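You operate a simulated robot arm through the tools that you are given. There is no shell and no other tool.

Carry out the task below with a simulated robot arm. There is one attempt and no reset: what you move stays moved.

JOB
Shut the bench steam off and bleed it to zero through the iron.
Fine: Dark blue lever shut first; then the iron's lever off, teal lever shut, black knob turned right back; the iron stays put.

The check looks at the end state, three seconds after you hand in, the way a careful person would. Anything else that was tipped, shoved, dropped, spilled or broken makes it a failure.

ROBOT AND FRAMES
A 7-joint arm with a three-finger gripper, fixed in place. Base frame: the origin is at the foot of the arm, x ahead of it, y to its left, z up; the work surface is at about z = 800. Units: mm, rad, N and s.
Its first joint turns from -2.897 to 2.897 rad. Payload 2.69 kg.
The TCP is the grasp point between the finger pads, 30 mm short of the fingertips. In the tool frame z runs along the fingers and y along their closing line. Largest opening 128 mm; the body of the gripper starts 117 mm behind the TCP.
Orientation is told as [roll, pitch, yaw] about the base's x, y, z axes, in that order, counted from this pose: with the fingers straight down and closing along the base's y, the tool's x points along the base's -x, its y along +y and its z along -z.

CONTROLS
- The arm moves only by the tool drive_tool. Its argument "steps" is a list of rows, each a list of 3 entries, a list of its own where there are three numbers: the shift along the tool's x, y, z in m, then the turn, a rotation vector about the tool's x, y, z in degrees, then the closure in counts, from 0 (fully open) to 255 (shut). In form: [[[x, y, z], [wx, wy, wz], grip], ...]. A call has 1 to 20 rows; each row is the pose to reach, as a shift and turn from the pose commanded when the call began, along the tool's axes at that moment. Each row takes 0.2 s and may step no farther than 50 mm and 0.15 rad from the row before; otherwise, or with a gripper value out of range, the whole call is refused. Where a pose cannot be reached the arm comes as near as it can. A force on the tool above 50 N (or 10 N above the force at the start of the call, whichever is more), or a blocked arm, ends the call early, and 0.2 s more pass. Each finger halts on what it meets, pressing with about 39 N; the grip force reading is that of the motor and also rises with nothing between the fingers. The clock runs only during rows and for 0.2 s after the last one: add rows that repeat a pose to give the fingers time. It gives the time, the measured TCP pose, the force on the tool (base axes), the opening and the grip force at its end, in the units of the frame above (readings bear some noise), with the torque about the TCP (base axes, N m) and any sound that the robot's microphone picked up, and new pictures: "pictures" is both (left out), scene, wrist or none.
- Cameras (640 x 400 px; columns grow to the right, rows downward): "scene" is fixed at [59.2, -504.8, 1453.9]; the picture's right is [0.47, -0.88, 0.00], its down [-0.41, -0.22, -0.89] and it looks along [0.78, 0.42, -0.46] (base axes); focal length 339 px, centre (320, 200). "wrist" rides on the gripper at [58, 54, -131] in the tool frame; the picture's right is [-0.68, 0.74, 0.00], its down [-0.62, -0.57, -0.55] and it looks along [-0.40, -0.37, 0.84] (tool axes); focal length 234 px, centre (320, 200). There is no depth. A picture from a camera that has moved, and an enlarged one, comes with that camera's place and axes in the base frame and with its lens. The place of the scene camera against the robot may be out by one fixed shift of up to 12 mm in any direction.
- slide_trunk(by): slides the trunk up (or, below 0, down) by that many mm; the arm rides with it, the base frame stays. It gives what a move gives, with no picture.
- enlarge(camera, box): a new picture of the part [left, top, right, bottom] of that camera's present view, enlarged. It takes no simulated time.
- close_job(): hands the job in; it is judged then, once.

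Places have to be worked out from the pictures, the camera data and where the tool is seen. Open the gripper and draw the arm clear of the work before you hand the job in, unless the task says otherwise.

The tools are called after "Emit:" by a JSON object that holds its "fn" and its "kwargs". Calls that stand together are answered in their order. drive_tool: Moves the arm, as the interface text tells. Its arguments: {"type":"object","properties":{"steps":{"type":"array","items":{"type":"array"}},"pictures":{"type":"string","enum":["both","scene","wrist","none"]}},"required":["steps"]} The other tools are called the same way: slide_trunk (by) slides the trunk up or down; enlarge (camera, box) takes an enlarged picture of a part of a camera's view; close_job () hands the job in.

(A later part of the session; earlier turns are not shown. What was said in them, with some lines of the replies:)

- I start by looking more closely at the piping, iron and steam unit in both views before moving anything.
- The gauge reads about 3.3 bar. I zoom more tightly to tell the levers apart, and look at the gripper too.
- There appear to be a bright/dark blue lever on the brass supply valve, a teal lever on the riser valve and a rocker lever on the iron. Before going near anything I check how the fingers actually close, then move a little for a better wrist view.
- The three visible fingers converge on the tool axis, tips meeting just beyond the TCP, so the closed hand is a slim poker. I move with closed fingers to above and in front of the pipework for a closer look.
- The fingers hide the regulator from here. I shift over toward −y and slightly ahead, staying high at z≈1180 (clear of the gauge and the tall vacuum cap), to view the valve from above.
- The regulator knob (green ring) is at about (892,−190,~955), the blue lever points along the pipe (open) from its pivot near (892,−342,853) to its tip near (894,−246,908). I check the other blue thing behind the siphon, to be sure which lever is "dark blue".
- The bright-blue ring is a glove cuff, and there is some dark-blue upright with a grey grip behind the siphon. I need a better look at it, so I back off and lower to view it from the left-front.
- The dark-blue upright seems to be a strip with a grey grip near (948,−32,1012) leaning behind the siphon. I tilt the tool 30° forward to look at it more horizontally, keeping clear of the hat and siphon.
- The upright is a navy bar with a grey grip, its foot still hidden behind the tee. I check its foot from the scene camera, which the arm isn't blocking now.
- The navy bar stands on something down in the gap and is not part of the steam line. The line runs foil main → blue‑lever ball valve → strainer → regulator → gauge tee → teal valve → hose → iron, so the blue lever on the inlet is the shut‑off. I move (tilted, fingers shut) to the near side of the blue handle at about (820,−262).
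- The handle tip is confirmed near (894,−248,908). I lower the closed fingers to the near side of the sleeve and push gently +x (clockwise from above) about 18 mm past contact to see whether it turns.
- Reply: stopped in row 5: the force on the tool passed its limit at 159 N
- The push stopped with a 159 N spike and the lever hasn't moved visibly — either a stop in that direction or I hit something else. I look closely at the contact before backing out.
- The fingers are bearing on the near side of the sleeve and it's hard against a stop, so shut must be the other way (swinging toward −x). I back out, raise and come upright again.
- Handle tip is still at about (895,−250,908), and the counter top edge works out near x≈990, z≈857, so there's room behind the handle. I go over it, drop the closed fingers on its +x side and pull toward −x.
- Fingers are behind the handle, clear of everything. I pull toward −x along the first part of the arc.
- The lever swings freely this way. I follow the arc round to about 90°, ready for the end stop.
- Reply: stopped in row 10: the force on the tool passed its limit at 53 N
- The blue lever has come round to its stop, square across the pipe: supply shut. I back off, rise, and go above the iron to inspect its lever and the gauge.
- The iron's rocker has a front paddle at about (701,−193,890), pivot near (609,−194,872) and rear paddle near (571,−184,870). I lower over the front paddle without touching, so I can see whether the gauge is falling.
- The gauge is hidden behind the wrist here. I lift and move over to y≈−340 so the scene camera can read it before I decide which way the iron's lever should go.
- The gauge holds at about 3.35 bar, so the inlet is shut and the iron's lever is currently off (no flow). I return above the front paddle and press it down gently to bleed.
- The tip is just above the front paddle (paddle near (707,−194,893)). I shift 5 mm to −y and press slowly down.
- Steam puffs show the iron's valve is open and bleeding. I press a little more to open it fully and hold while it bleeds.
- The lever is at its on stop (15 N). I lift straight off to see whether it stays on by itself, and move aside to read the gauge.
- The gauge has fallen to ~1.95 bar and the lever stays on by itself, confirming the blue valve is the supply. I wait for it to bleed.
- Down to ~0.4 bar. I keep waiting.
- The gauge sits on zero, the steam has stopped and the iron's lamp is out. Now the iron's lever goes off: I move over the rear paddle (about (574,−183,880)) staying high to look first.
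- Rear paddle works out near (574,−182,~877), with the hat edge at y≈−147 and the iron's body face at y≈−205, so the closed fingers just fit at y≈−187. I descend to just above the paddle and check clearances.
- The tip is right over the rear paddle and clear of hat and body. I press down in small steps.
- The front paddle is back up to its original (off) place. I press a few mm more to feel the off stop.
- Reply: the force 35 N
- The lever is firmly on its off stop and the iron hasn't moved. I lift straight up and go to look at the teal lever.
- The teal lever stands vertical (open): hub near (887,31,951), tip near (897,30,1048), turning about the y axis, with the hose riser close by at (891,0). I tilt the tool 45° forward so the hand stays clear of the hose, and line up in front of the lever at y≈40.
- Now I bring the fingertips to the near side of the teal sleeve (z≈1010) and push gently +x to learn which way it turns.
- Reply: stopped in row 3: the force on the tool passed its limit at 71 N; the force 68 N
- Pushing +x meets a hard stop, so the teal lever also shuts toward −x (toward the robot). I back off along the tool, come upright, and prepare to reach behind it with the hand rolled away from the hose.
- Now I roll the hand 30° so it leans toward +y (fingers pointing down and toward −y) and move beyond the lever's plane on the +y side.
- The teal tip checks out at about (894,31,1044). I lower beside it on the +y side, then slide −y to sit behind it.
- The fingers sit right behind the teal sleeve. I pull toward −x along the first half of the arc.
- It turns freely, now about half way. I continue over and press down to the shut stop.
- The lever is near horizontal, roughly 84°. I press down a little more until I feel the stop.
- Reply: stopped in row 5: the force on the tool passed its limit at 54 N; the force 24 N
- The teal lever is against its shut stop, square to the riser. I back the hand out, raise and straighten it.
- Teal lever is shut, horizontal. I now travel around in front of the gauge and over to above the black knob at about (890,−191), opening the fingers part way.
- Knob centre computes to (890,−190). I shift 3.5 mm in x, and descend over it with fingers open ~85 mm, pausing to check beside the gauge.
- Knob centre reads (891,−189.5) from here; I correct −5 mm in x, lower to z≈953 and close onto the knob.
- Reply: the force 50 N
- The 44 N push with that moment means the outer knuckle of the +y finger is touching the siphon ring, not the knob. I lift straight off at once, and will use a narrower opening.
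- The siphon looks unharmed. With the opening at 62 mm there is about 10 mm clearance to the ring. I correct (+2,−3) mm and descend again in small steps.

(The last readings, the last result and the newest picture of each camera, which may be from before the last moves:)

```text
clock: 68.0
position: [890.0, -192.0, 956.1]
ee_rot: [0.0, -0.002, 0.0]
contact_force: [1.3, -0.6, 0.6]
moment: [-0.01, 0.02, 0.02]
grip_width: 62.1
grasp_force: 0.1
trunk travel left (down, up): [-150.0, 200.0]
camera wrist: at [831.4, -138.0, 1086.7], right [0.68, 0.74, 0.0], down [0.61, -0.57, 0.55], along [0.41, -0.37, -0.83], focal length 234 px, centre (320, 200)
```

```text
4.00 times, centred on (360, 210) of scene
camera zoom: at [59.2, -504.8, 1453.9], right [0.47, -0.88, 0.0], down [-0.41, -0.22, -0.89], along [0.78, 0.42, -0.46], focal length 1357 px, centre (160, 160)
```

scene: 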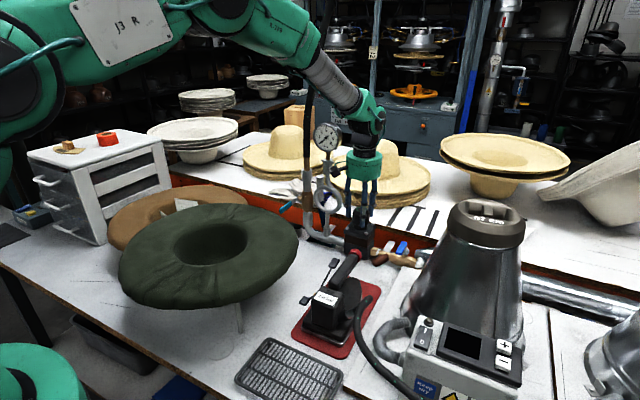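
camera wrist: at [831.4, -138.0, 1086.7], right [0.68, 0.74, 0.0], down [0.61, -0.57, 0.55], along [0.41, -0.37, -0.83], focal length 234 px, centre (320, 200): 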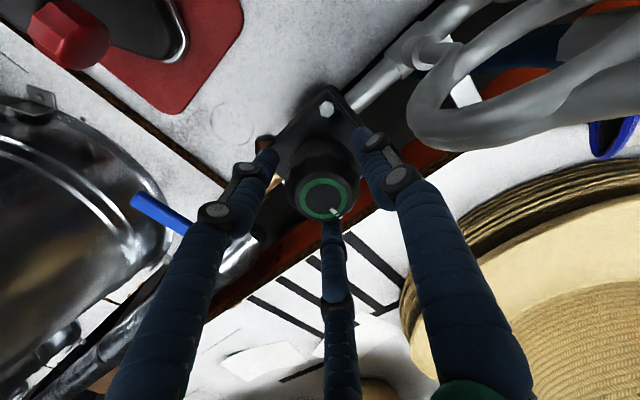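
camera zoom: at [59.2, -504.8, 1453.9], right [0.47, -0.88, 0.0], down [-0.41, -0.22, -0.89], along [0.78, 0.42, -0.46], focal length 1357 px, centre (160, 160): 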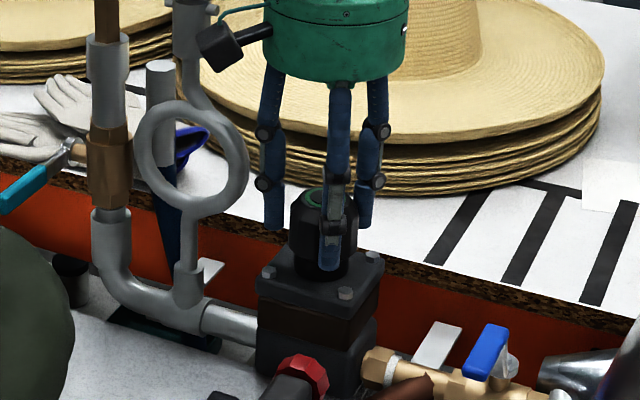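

No contact now; the knob sits between the fingers. I close on it.

Emit:
{"fn": "drive_tool", "kwargs": {"steps": [[[0, 0, 0], [0, 0, 0], 160], [[0, 0, 0], [0, 0, 0], 190], [[0, 0, 0], [0, 0, 0], 220], [[0, 0, 0], [0, 0, 0], 220]]}}

Emit:
{"fn": "enlarge", "kwargs": {"camera": "wrist", "box": [240, 100, 420, 240]}}

```text
clock: 69.0
position: [892.2, -192.6, 957.3]
ee_rot: [0.0, -0.007, -0.001]
contact_force: [23.0, -11.4, -0.5]
moment: [-0.43, -0.81, -0.02]
grip_width: 52.4
grasp_force: 44.6
trunk travel left (down, up): [-150.0, 200.0]
camera wrist: at [833.0, -138.9, 1087.1], right [0.68, 0.74, 0.0], down [0.61, -0.57, 0.55], along [0.41, -0.37, -0.83], focal length 234 px, centre (320, 200)
```

scene: 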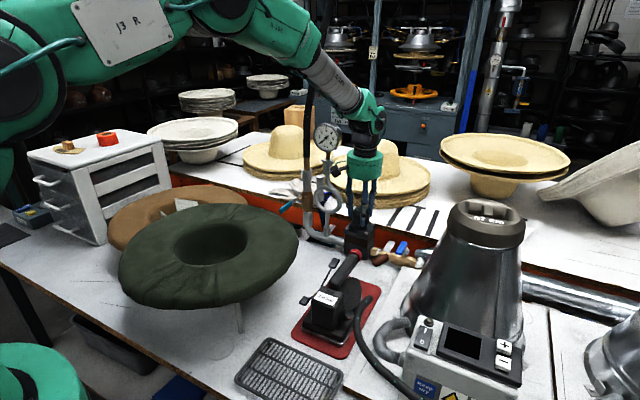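
wrist: 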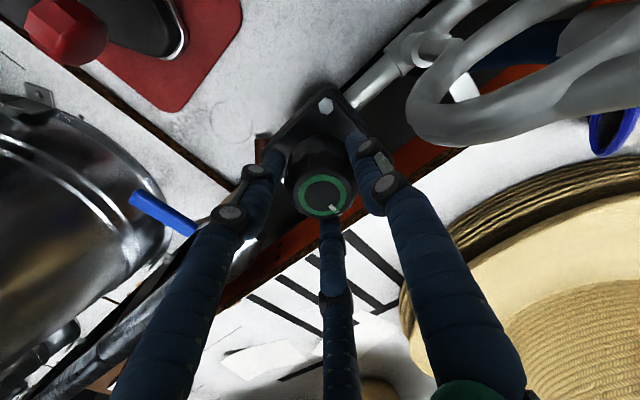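

```text
2.86 times, centred on (330, 170) of wrist
camera zoom: at [833.0, -138.9, 1087.1], right [0.68, 0.74, 0.0], down [0.61, -0.57, 0.55], along [0.41, -0.37, -0.83], focal length 669 px, centre (291, 286)
```

zoom: 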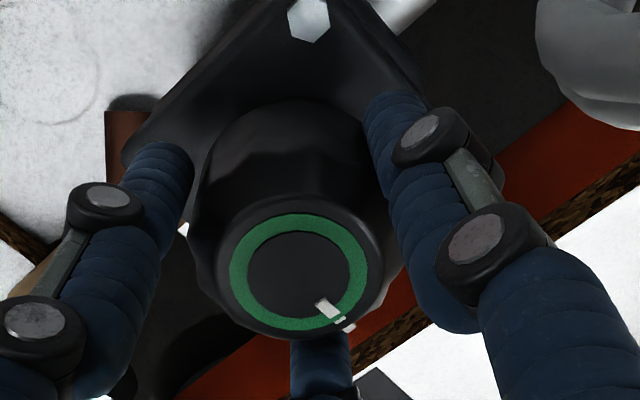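

The knob is gripped at 52 mm. I ease the lateral load and turn 30° counter‑clockwise (seen from above) as a first test.

Emit:
{"fn": "drive_tool", "kwargs": {"steps": [[[-0.002, -0.001, 0], [0, 0, 0], 220], [[-0.002, -0.001, 0], [0, 0, -7.5], 220], [[-0.002, -0.001, 0], [0, 0, -15], 220], [[-0.002, -0.001, 0], [0, 0, -22.5], 220], [[-0.002, -0.001, 0], [0, 0, -30], 220], [[-0.002, -0.001, 0], [0, 0, -30], 220]]}}

Emit:
{"fn": "enlarge", "kwargs": {"camera": "wrist", "box": [240, 100, 420, 240]}}

Emit:
{"fn": "enlarge", "kwargs": {"camera": "scene", "box": [330, 190, 390, 250]}}

```text
clock: 70.4
position: [893.3, -192.1, 957.0]
ee_rot: [-0.002, -0.005, 0.524]
contact_force: [17.4, -2.2, 10.3]
moment: [0.17, -0.55, 0.01]
grip_width: 51.1
grasp_force: 45.5
trunk travel left (down, up): [-150.0, 200.0]
camera wrist: at [815.2, -175.1, 1087.0], right [0.22, 0.98, 0.0], down [0.81, -0.18, 0.55], along [0.54, -0.12, -0.83], focal length 234 px, centre (320, 200)
```

scene: 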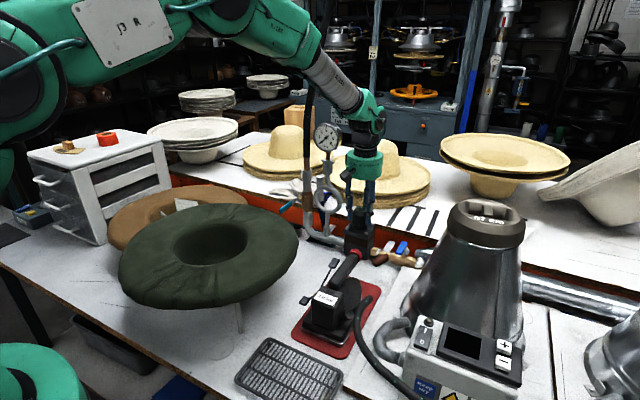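
wrist: 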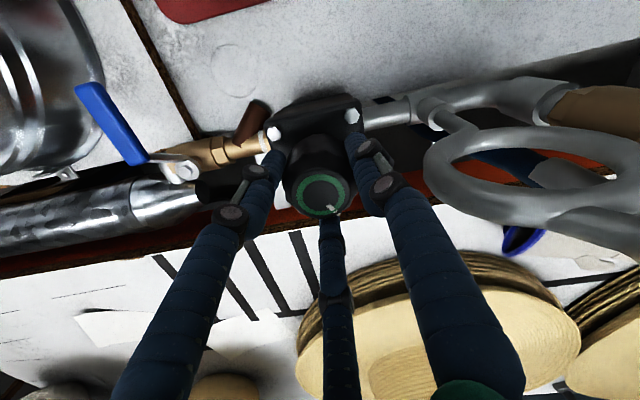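

```text
2.86 times, centred on (330, 170) of wrist
camera zoom: at [815.2, -175.1, 1087.0], right [0.22, 0.98, 0.0], down [0.81, -0.18, 0.55], along [0.54, -0.12, -0.83], focal length 669 px, centre (291, 286)
```

zoom: 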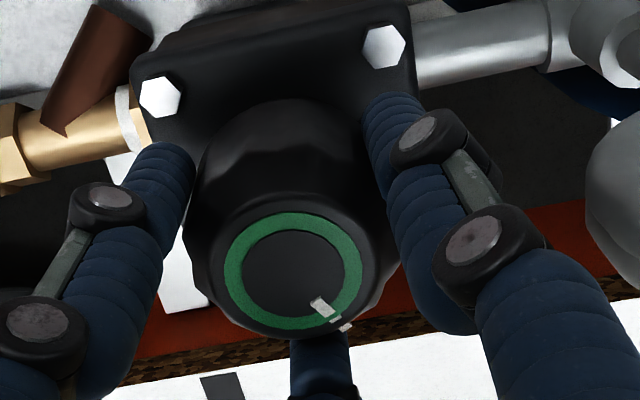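

```text
6.67 times, centred on (360, 220) of scene
camera zoom: at [59.2, -504.8, 1453.9], right [0.47, -0.88, 0.0], down [-0.41, -0.22, -0.89], along [0.78, 0.42, -0.46], focal length 2261 px, centre (53, 67)
```

zoom: 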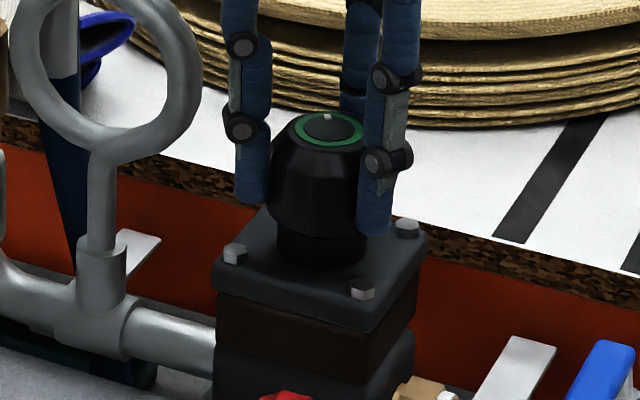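

The pointer stayed with the fingers while the hand turned 30°, so the knob is turning. I continue counter‑clockwise another 80°.

Emit:
{"fn": "drive_tool", "kwargs": {"steps": [[[-0.0017, -0.001, 0], [0, 0, -8], 220], [[-0.0017, -0.001, 0], [0, 0, -16], 220], [[-0.0017, -0.001, 0], [0, 0, -24], 220], [[-0.0017, -0.001, 0], [0, 0, -32], 220], [[-0.0017, -0.001, 0], [0, 0, -40], 220], [[-0.0017, -0.001, 0], [0, 0, -48], 220], [[-0.0017, -0.001, 0], [0, 0, -56], 220], [[-0.0017, -0.001, 0], [0, 0, -64], 220], [[-0.0017, -0.001, 0], [0, 0, -72], 220], [[-0.0017, -0.001, 0], [0, 0, -80], 220], [[-0.0017, -0.001, 0], [0, 0, -80], 220]]}}

Emit:
{"fn": "enlarge", "kwargs": {"camera": "wrist", "box": [240, 100, 420, 240]}}

Emit:
{"fn": "enlarge", "kwargs": {"camera": "scene", "box": [330, 190, 390, 250]}}

```text
clock: 72.8
position: [894.7, -191.8, 956.6]
ee_rot: [-0.002, 0.001, 1.921]
contact_force: [-15.7, 0.0, 12.7]
moment: [-0.07, 0.46, 0.03]
grip_width: 51.3
grasp_force: 45.0
trunk travel left (down, up): [-150.0, 200.0]
camera wrist: at [863.1, -265.5, 1087.1], right [-0.92, 0.38, 0.0], down [0.32, 0.77, 0.55], along [0.21, 0.51, -0.83], focal length 234 px, centre (320, 200)
```

scene: 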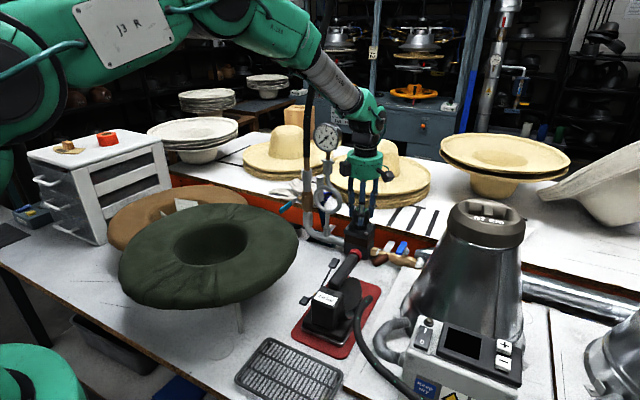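
wrist: 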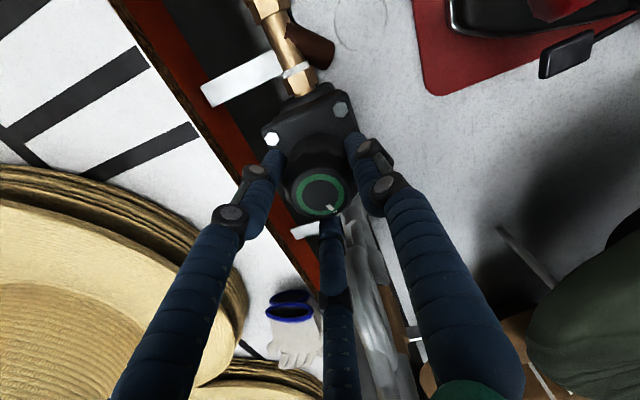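

```text
2.86 times, centred on (330, 170) of wrist
camera zoom: at [863.1, -265.5, 1087.1], right [-0.92, 0.38, 0.0], down [0.32, 0.77, 0.55], along [0.21, 0.51, -0.83], focal length 669 px, centre (291, 286)
```

zoom: 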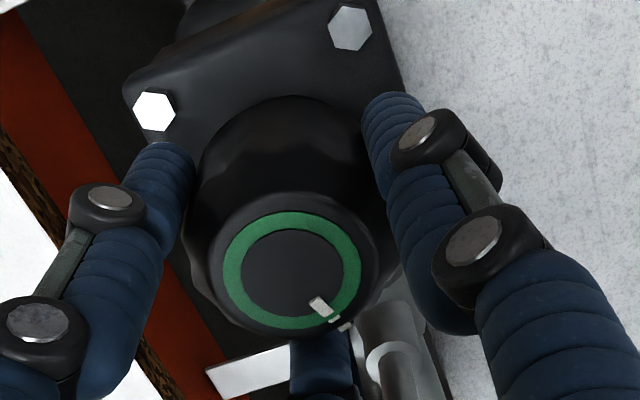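

```text
6.67 times, centred on (360, 220) of scene
camera zoom: at [59.2, -504.8, 1453.9], right [0.47, -0.88, 0.0], down [-0.41, -0.22, -0.89], along [0.78, 0.42, -0.46], focal length 2261 px, centre (53, 67)
```

zoom: 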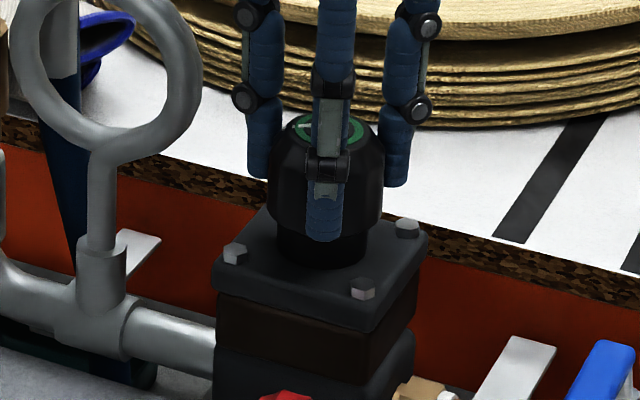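

It has turned 110° so far without a stop. I keep going another 64°, easing the side load.

Emit:
{"fn": "drive_tool", "kwargs": {"steps": [[[-0.0007, 0.0019, 0], [0, 0, -8], 220], [[-0.0007, 0.0019, 0], [0, 0, -16], 220], [[-0.0007, 0.0019, 0], [0, 0, -24], 220], [[-0.0007, 0.0019, 0], [0, 0, -32], 220], [[-0.0007, 0.0019, 0], [0, 0, -40], 220], [[-0.0007, 0.0019, 0], [0, 0, -48], 220], [[-0.0007, 0.0019, 0], [0, 0, -56], 220], [[-0.0007, 0.0019, 0], [0, 0, -64], 220], [[-0.0007, 0.0019, 0], [0, 0, -64], 220]]}}

Emit:
{"fn": "enlarge", "kwargs": {"camera": "wrist", "box": [240, 100, 420, 240]}}

```text
clock: 74.5
position: [893.8, -192.4, 955.1]
ee_rot: [0.017, 0.007, 2.807]
contact_force: [-2.7, -6.8, 1.2]
moment: [-1.21, -0.2, 0.0]
grip_width: 51.3
grasp_force: 45.2
out of reach, approached as far as the arm can: row 7, 8
trunk travel left (down, up): [-150.0, 200.0]
stopped in row 8: the force on the tool passed its limit at 82 N (the readings are from after the stop); the commanded pose is now the measured one
camera wrist: at [931.2, -258.8, 1088.2], right [-0.88, -0.47, 0.01], down [-0.4, 0.75, 0.53], along [-0.26, 0.47, -0.85], focal length 234 px, centre (320, 200)
```

scene: 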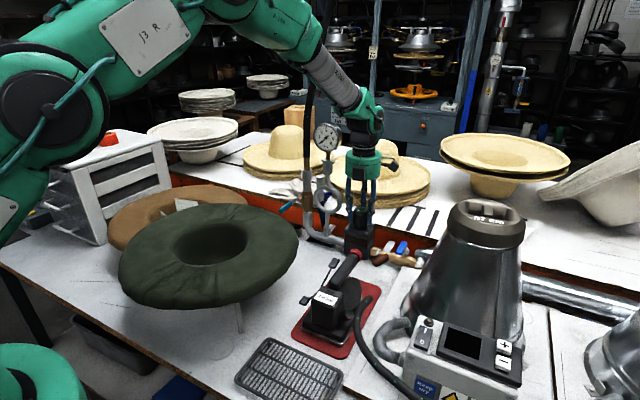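
wrist: 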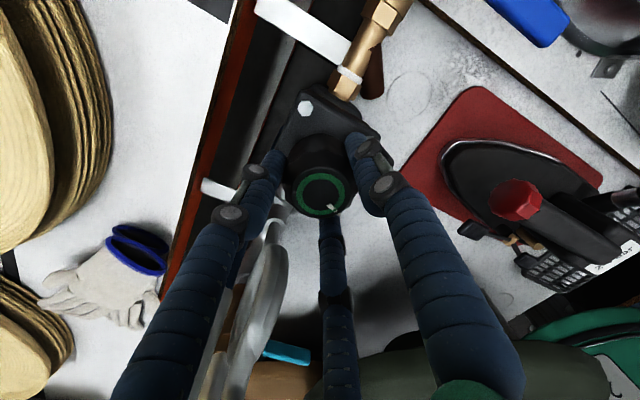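

```text
2.86 times, centred on (330, 170) of wrist
camera zoom: at [931.2, -258.8, 1088.2], right [-0.88, -0.47, 0.01], down [-0.4, 0.75, 0.53], along [-0.26, 0.47, -0.85], focal length 669 px, centre (291, 286)
```

zoom: 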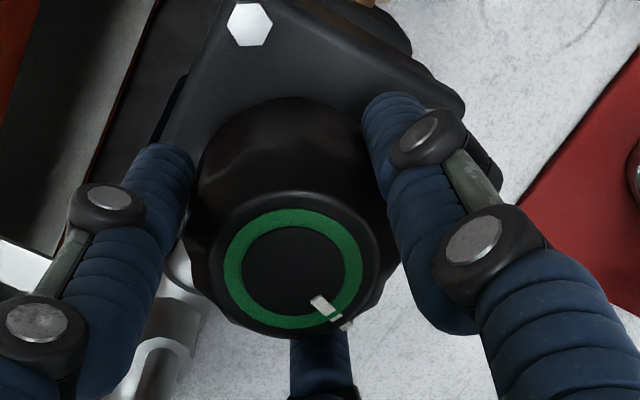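

The wrist reached its joint limit at 161°; the knob has turned that much with no stop yet. I open, and swing the open hand back around the knob for a fresh grip.

Emit:
{"fn": "drive_tool", "kwargs": {"steps": [[[0, 0, 0], [0, 0, 0], 160], [[0, 0, 0], [0, 0, 0], 131], [[0, 0, 0], [0, 0, 0], 131], [[0, 0, 0], [0, 0, 8], 131], [[0, 0, 0], [0, 0, 16], 131], [[0, 0, 0], [0, 0, 24], 131], [[0, 0, 0], [0, 0, 32], 131], [[0, 0, 0], [0, 0, 40], 131], [[0, 0, 0], [0, 0, 48], 131], [[0, 0, 0], [0, 0, 56], 131], [[0, 0, 0], [0, 0, 64], 131], [[0, 0, 0], [0, 0, 72], 131], [[0, 0, 0], [0, 0, 80], 131], [[0, 0, 0], [0, 0, 88], 131], [[0, 0, 0], [0, 0, 96], 131], [[0, 0, 0], [0, 0, 96], 131]]}}

Emit:
{"fn": "enlarge", "kwargs": {"camera": "wrist", "box": [240, 100, 420, 240]}}

```text
clock: 77.9
position: [893.9, -189.0, 957.2]
ee_rot: [-0.008, 0.015, 1.129]
contact_force: [1.0, 0.0, -0.5]
moment: [0.02, 0.04, 0.01]
grip_width: 62.0
grasp_force: 0.1
trunk travel left (down, up): [-150.0, 200.0]
camera wrist: at [820.3, -216.5, 1087.5], right [-0.38, 0.93, -0.02], down [0.77, 0.32, 0.54], along [0.51, 0.19, -0.84], focal length 234 px, centre (320, 200)
```

scene: 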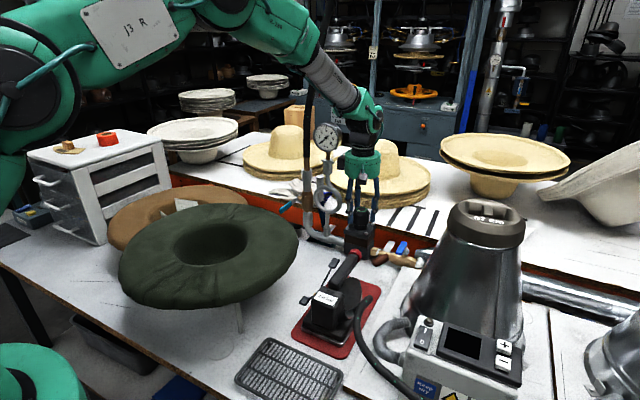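
wrist: 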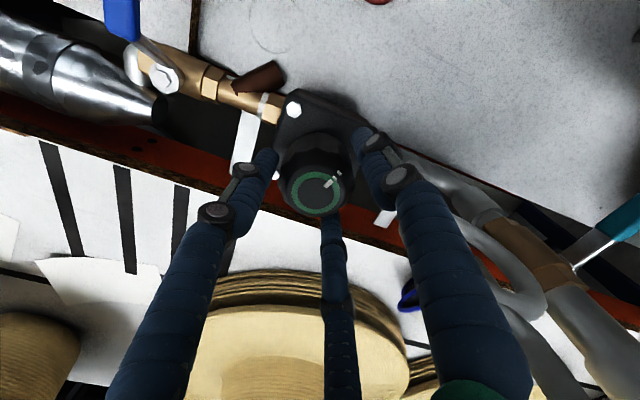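

```text
2.86 times, centred on (330, 170) of wrist
camera zoom: at [820.3, -216.5, 1087.5], right [-0.38, 0.93, -0.02], down [0.77, 0.32, 0.54], along [0.51, 0.19, -0.84], focal length 669 px, centre (291, 286)
```

zoom: 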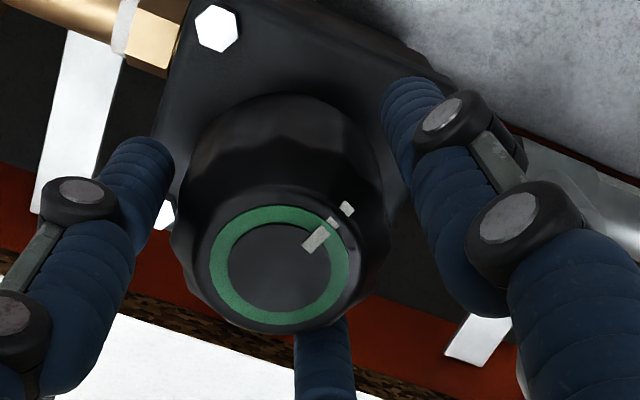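

The knob stayed where I left it. I rotate the open hand back further to about yaw −7° and re‑grip.

Emit:
{"fn": "drive_tool", "kwargs": {"steps": [[[0.0027, -0.0013, 0], [0, 0, 8], 131], [[0.0027, -0.0013, 0], [0, 0, 16], 131], [[0.0027, -0.0013, 0], [0, 0, 24], 131], [[0.0027, -0.0013, 0], [0, 0, 32], 131], [[0.0027, -0.0013, 0], [0, 0, 40], 131], [[0.0027, -0.0013, 0], [0, 0, 48], 131], [[0.0027, -0.0013, 0], [0, 0, 56], 131], [[0.0027, -0.0013, 0], [0, 0, 64], 131], [[0.0027, -0.0013, 0], [0, 0, 72], 131], [[0.0027, -0.0013, 0], [0, 0, 72], 131], [[0.0027, -0.0013, 0], [0, 0, 72], 160], [[0.0027, -0.0013, 0], [0, 0, 72], 190], [[0.0027, -0.0013, 0], [0, 0, 72], 220], [[0.0027, -0.0013, 0], [0, 0, 72], 220]]}}

Emit:
{"fn": "enlarge", "kwargs": {"camera": "wrist", "box": [240, 100, 420, 240]}}

```text
clock: 80.9
position: [895.0, -191.5, 956.6]
ee_rot: [-0.017, -0.004, -0.126]
contact_force: [-5.7, 13.0, 1.7]
moment: [0.61, 0.37, -0.03]
grip_width: 51.2
grasp_force: 45.2
trunk travel left (down, up): [-150.0, 200.0]
camera wrist: at [842.7, -128.4, 1086.0], right [0.76, 0.65, -0.01], down [0.54, -0.63, 0.56], along [0.35, -0.43, -0.83], focal length 234 px, centre (320, 200)
```

scene: 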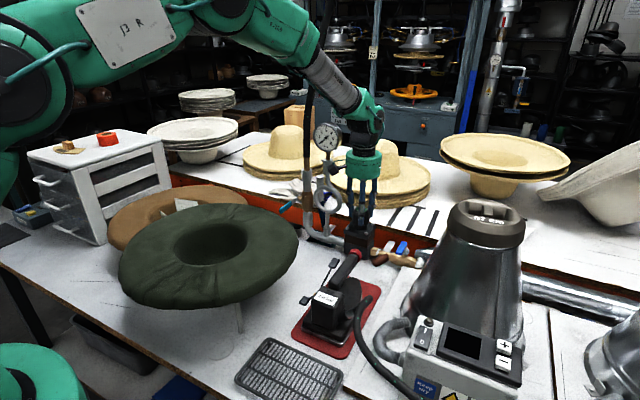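
wrist: 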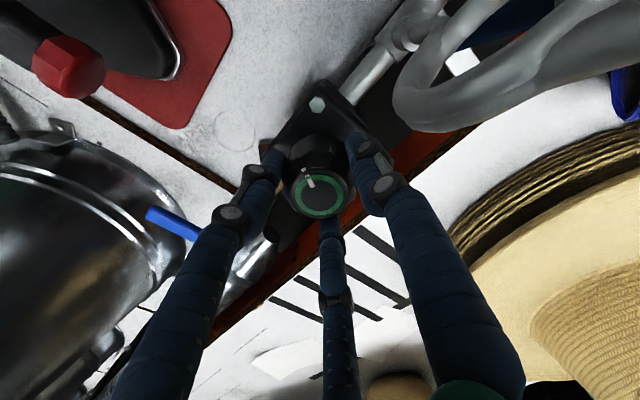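

```text
2.86 times, centred on (330, 170) of wrist
camera zoom: at [842.7, -128.4, 1086.0], right [0.76, 0.65, -0.01], down [0.54, -0.63, 0.56], along [0.35, -0.43, -0.83], focal length 669 px, centre (291, 286)
```

zoom: 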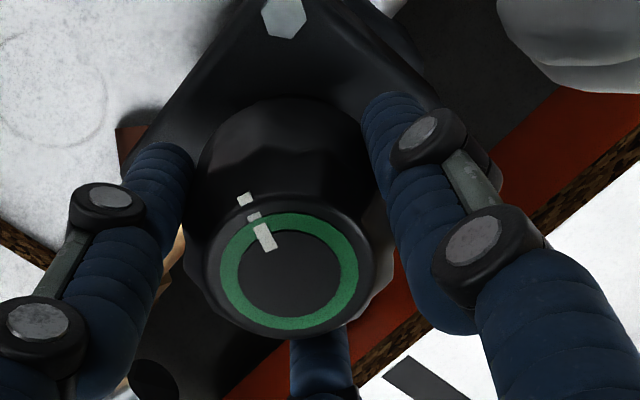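

Re-gripped, pointer now at upper left in this view. I turn another 144° counter‑clockwise.

Emit:
{"fn": "drive_tool", "kwargs": {"steps": [[[0, 0, 0], [0, 0, -8], 220], [[0, 0, 0], [0, 0, -16], 220], [[0, 0, 0], [0, 0, -24], 220], [[0, 0, 0], [0, 0, -32], 220], [[0, 0, 0], [0, 0, -40], 220], [[0, 0, 0], [0, 0, -48], 220], [[0, 0, 0], [0, 0, -56], 220], [[0, 0, 0], [0, 0, -64], 220], [[0, 0, 0], [0, 0, -72], 220], [[0, 0, 0], [0, 0, -80], 220], [[0, 0, 0], [0, 0, -88], 220], [[0, 0, 0], [0, 0, -96], 220], [[0, 0, 0], [0, 0, -104], 220], [[0, 0, 0], [0, 0, -112], 220], [[0, 0, 0], [0, 0, -120], 220], [[0, 0, 0], [0, 0, -128], 220], [[0, 0, 0], [0, 0, -136], 220], [[0, 0, 0], [0, 0, -144], 220]]}}

Emit:
{"fn": "enlarge", "kwargs": {"camera": "wrist", "box": [240, 100, 420, 240]}}

```text
clock: 84.7
position: [894.1, -191.5, 957.0]
ee_rot: [0.011, 0.015, 2.39]
contact_force: [6.1, 31.5, 2.7]
moment: [1.12, -0.46, -1.06]
grip_width: 51.6
grasp_force: 44.7
trunk travel left (down, up): [-150.0, 200.0]
camera wrist: at [899.4, -268.0, 1088.3], right [-1.0, -0.08, 0.0], down [-0.07, 0.84, 0.53], along [-0.04, 0.53, -0.85], focal length 234 px, centre (320, 200)
```

scene: 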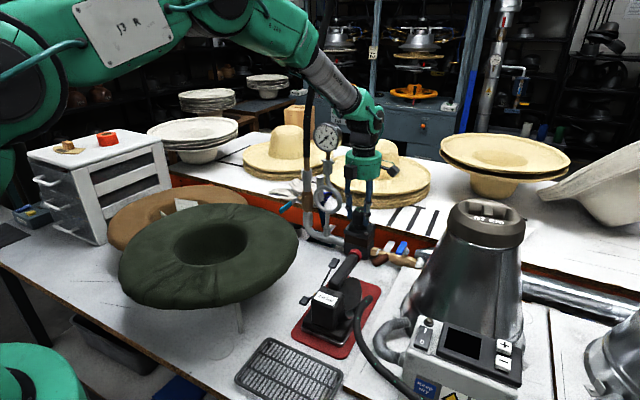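
wrist: 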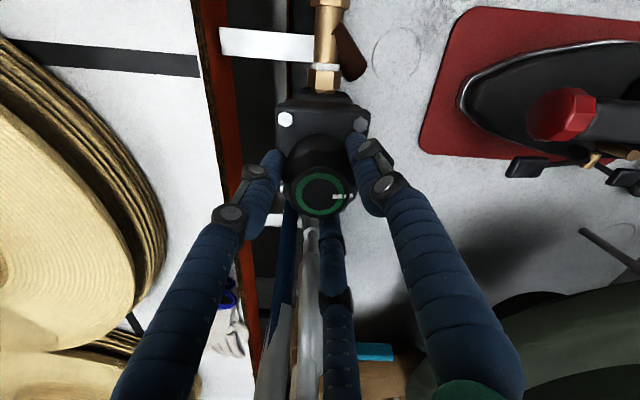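

```text
2.86 times, centred on (330, 170) of wrist
camera zoom: at [899.4, -268.0, 1088.3], right [-1.0, -0.08, 0.0], down [-0.07, 0.84, 0.53], along [-0.04, 0.53, -0.85], focal length 669 px, centre (291, 286)
```

zoom: 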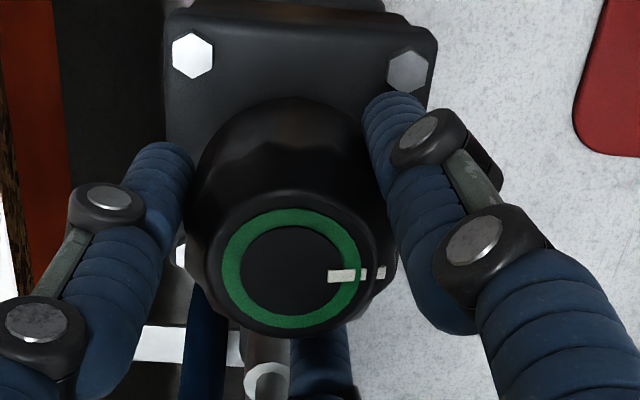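

The pointer has now slipped relative to the fingers with a −1 N·m reaction: the knob is hard against its backed-off stop (about 198° from where it started, pointing at −x). I open to the same modest width and lift straight up.

Emit:
{"fn": "drive_tool", "kwargs": {"steps": [[[0, 0, 0], [0, 0, 0], 170], [[0, 0, 0], [0, 0, 0], 131], [[0, 0, 0], [0, 0, 0], 131], [[0, 0, -0.02], [0, 0, 0], 131], [[0, 0, -0.05], [0, 0, 0], 131], [[0, 0, -0.09], [0, 0, 0], 131], [[0, 0, -0.13], [0, 0, 0], 131], [[0, 0, -0.17], [0, 0, 0], 131], [[0, 0, -0.17], [0, 0, 0], 131]]}}

Emit:
{"fn": "enlarge", "kwargs": {"camera": "wrist", "box": [240, 60, 420, 200]}}

Emit:
{"fn": "enlarge", "kwargs": {"camera": "scene", "box": [290, 120, 430, 260]}}

```text
clock: 86.7
position: [893.2, -191.1, 1125.5]
ee_rot: [0.013, 0.014, 2.388]
contact_force: [-0.8, 0.1, -0.7]
moment: [-0.02, -0.01, 0.0]
grip_width: 62.5
grasp_force: 0.1
trunk travel left (down, up): [-150.0, 200.0]
camera wrist: at [898.5, -266.7, 1258.2], right [-1.0, -0.07, 0.0], down [-0.06, 0.84, 0.53], along [-0.04, 0.53, -0.85], focal length 234 px, centre (320, 200)
```

scene: 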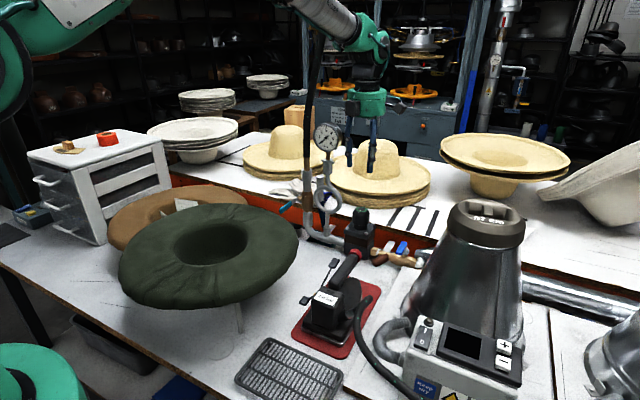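
wrist: 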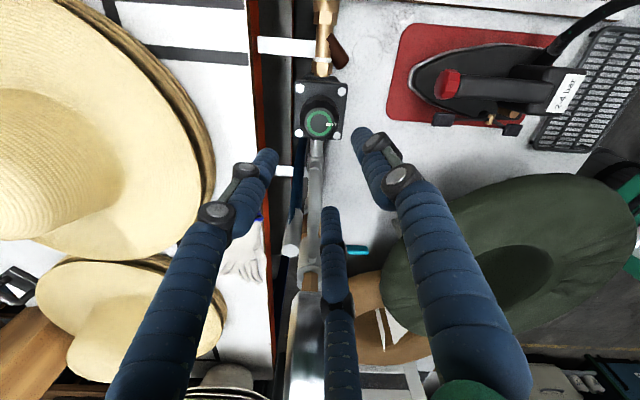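

```text
2.86 times, centred on (330, 130) of wrist
camera zoom: at [898.5, -266.7, 1258.2], right [-1.0, -0.07, 0.0], down [-0.06, 0.84, 0.53], along [-0.04, 0.53, -0.85], focal length 669 px, centre (291, 400)
```

zoom: 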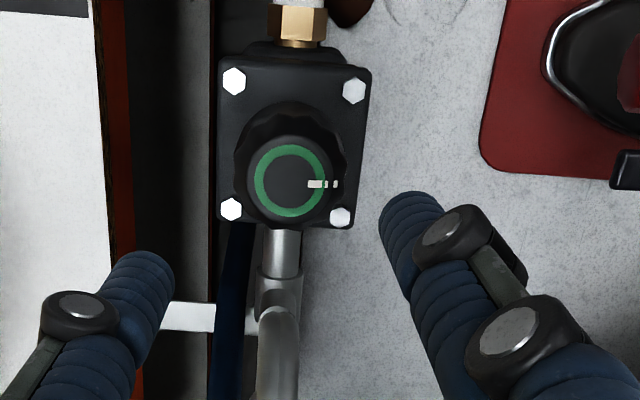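

```text
2.86 times, centred on (360, 190) of scene
camera zoom: at [59.2, -504.8, 1453.9], right [0.47, -0.88, 0.0], down [-0.41, -0.22, -0.89], along [0.78, 0.42, -0.46], focal length 969 px, centre (206, 229)
```

zoom: 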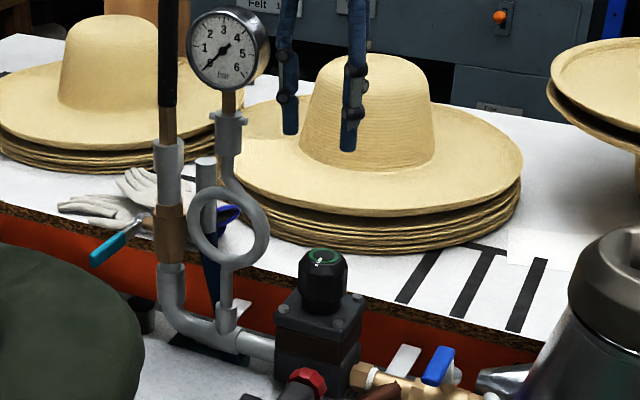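

Knob sits at its stop. I now withdraw back and up, away from the pipework, unwinding the wrist and opening the hand.

Emit:
{"fn": "drive_tool", "kwargs": {"steps": [[[-0.0219, 0.0205, -0.02], [0, 0, 0], 131], [[-0.0474, 0.0445, -0.04], [0, 0, 0], 131], [[-0.0765, 0.0719, -0.055], [0, 0, 8], 100], [[-0.1057, 0.0993, -0.07], [0, 0, 16], 60], [[-0.1349, 0.1266, -0.085], [0, 0, 24], 0], [[-0.164, 0.154, -0.1], [0, 0, 32], 0], [[-0.1932, 0.1814, -0.115], [0, 0, 40], 0], [[-0.1932, 0.1814, -0.13], [0, 0, 48], 0], [[-0.1932, 0.1814, -0.13], [0, 0, 56], 0], [[-0.1932, 0.1814, -0.13], [0, 0, 64], 0], [[-0.1932, 0.1814, -0.13], [0, 0, 72], 0], [[-0.1932, 0.1814, -0.13], [0, 0, 80], 0], [[-0.1932, 0.1814, -0.13], [0, 0, 88], 0], [[-0.1932, 0.1814, -0.13], [0, 0, 96], 0], [[-0.1932, 0.1814, -0.13], [0, 0, 104], 0], [[-0.1932, 0.1814, -0.13], [0, 0, 112], 0], [[-0.1932, 0.1814, -0.13], [0, 0, 120], 0], [[-0.1932, 0.1814, -0.13], [0, 0, 128], 0], [[-0.1932, 0.1814, -0.13], [0, 0, 136], 0], [[-0.1932, 0.1814, -0.13], [0, 0, 136], 0]]}}

```text
clock: 90.9
position: [629.3, -187.0, 1255.8]
ee_rot: [-0.018, -0.002, 0.013]
contact_force: [0.0, 0.7, -1.2]
moment: [0.0, 0.03, -0.01]
grip_width: 127.9
grasp_force: 0.0
trunk travel left (down, up): [-150.0, 200.0]
camera wrist: at [569.6, -131.5, 1385.5], right [0.67, 0.74, -0.01], down [0.62, -0.55, 0.56], along [0.41, -0.38, -0.83], focal length 234 px, centre (320, 200)
```

scene: 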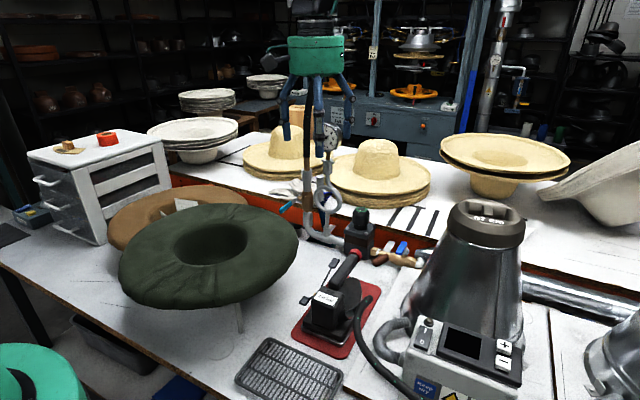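
wrist: 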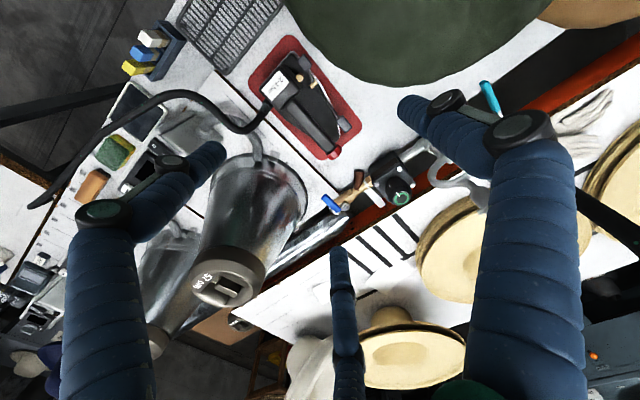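

The arm is high and clear. I move it back to about where it started so the scene camera can see everything for a last check.

Emit:
{"fn": "drive_tool", "kwargs": {"steps": [[[0.02, 0.04, 0], [0, 0, 0], 0], [[0.04, 0.085, 0], [0, 0, 0], 0], [[0.05, 0.13, 0], [0, 0, 0], 0], [[0.06, 0.175, 0], [0, 0, 0], 0], [[0.07, 0.22, 0], [0, 0, 0], 0], [[0.08, 0.243, 0], [0, 0, 0], 0], [[0.08, 0.243, 0], [0, 0, 0], 0]]}}

Emit:
{"fn": "enlarge", "kwargs": {"camera": "scene", "box": [300, 120, 360, 160]}}

Emit:
{"fn": "enlarge", "kwargs": {"camera": "scene", "box": [270, 160, 430, 280]}}

Emit:
{"fn": "enlarge", "kwargs": {"camera": "scene", "box": [295, 240, 385, 330]}}

Emit:
{"fn": "enlarge", "kwargs": {"camera": "wrist", "box": [200, 150, 460, 280]}}

```text
clock: 92.5
position: [544.9, 58.4, 1250.3]
ee_rot: [-0.016, -0.002, 0.014]
contact_force: [-0.3, -0.1, -0.3]
moment: [-0.02, 0.0, -0.01]
grip_width: 128.3
grasp_force: 0.2
trunk travel left (down, up): [-150.0, 200.0]
camera wrist: at [484.5, 113.4, 1380.1], right [0.67, 0.75, -0.01], down [0.62, -0.55, 0.56], along [0.41, -0.38, -0.83], focal length 234 px, centre (320, 200)
```

scene: 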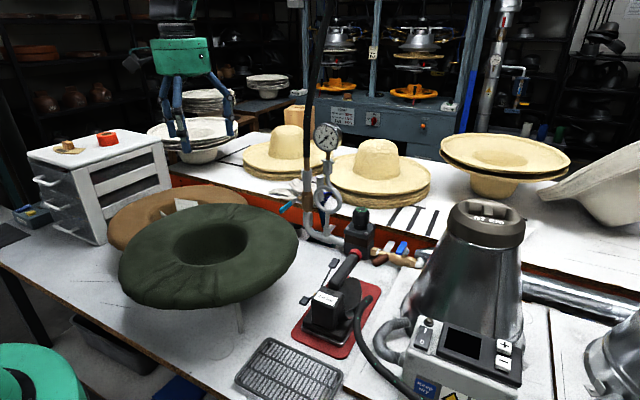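
wrist: 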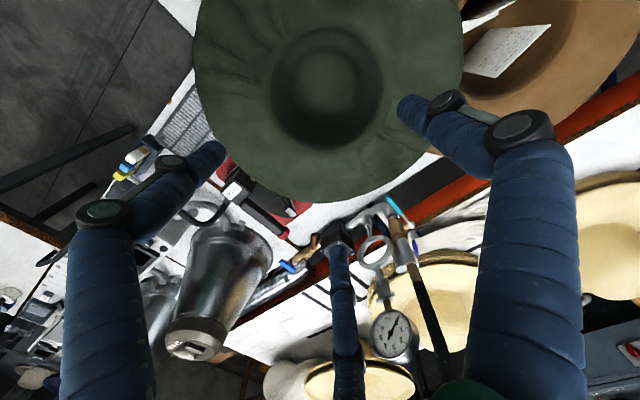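

```text
10.00 times, centred on (330, 140) of scene
camera zoom: at [59.2, -504.8, 1453.9], right [0.47, -0.88, 0.0], down [-0.41, -0.22, -0.89], along [0.78, 0.42, -0.46], focal length 3392 px, centre (220, 800)
```

zoom: 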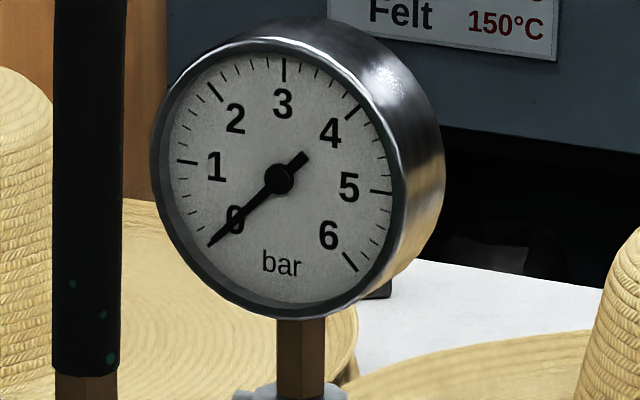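

```text
3.33 times, centred on (350, 220) of scene
camera zoom: at [59.2, -504.8, 1453.9], right [0.47, -0.88, 0.0], down [-0.41, -0.22, -0.89], along [0.78, 0.42, -0.46], focal length 1131 px, centre (220, 133)
```

zoom: 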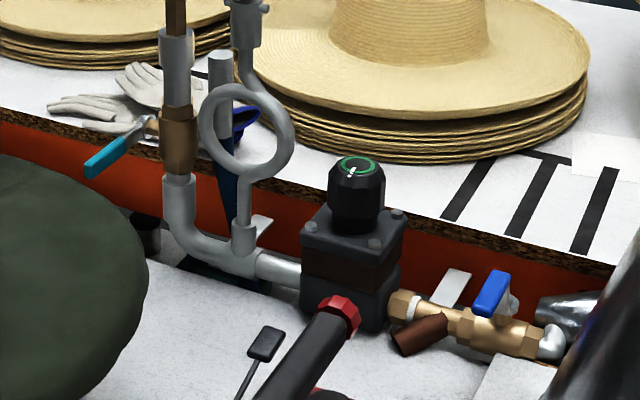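

```text
4.44 times, centred on (340, 285) of scene
camera zoom: at [59.2, -504.8, 1453.9], right [0.47, -0.88, 0.0], down [-0.41, -0.22, -0.89], along [0.78, 0.42, -0.46], focal length 1507 px, centre (231, -178)
```

zoom: 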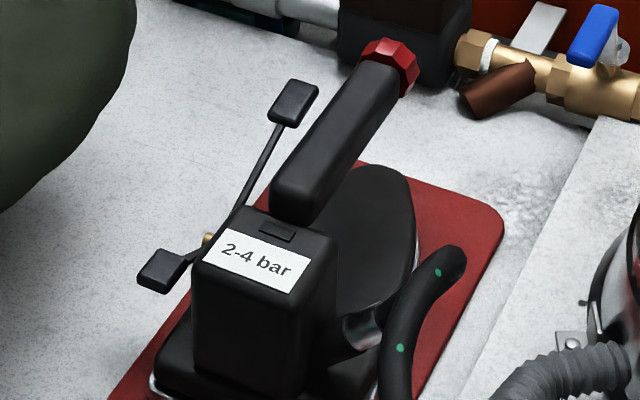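

```text
2.46 times, centred on (330, 215) of wrist
camera zoom: at [484.5, 113.4, 1380.1], right [0.67, 0.75, -0.01], down [0.62, -0.55, 0.56], along [0.41, -0.38, -0.83], focal length 576 px, centre (295, 163)
```

zoom: 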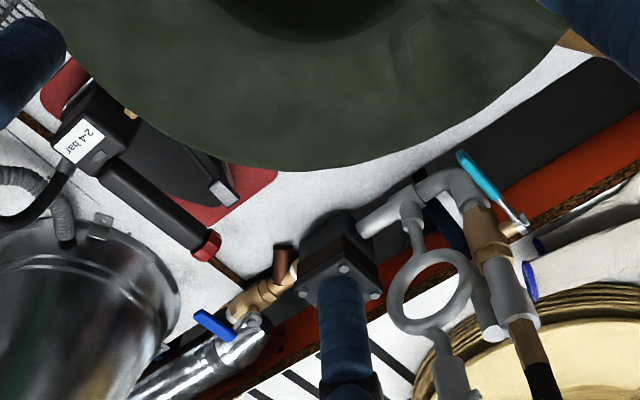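

The last check shows everything as asked:
- The gauge is on zero.
- The blue and teal levers are square across their pipes.
- The iron's lever is back at off, and the iron hasn't moved.
- The knob is on its backed-off stop.
- The arm is clear with the hand open.

I hand the job in.

Emit:
{"fn": "close_job", "kwargs": {}}

```text
The job is handed in.
```

The bench steam is shut off and bled to zero through the iron, and the job is handed in. I don't have the check's result.

1. **Supply:** I shut the blue lever on the brass inlet valve first. It is brighter than "dark blue" suggests. I left alone a navy bar with a grey grip standing behind the siphon, because it isn't connected to the steam line. With the blue lever shut, the gauge fell from about 3.35 bar to zero when I opened the iron, so it is the supply valve.
2. **Bleed:** I pressed the iron's lever on and waited until the gauge read zero and the steam stopped.
3. **Iron:** I set its lever back to off, against the stop. The iron did not move.
4. **Teal lever:** It is shut, at a right angle to the riser and against its stop.
5. **Black knob:** I turned it back counter-clockwise about 198°, until it hit its stop.

There were a few harder contacts along the way:
- Testing which way each lever closes, I pushed both the wrong way against their stops. The blue lever took a spike of about 159 N and the teal about 71 N.
- One finger pressed on the gauge's siphon ring with about 45 N before I backed off.
- The force reading peaked at 82 N when the wrist reached its turning limit while gripping the knob.

I saw no damage or shifted parts in the final pictures. The gauge still read zero, and the arm was clear with the hand open.
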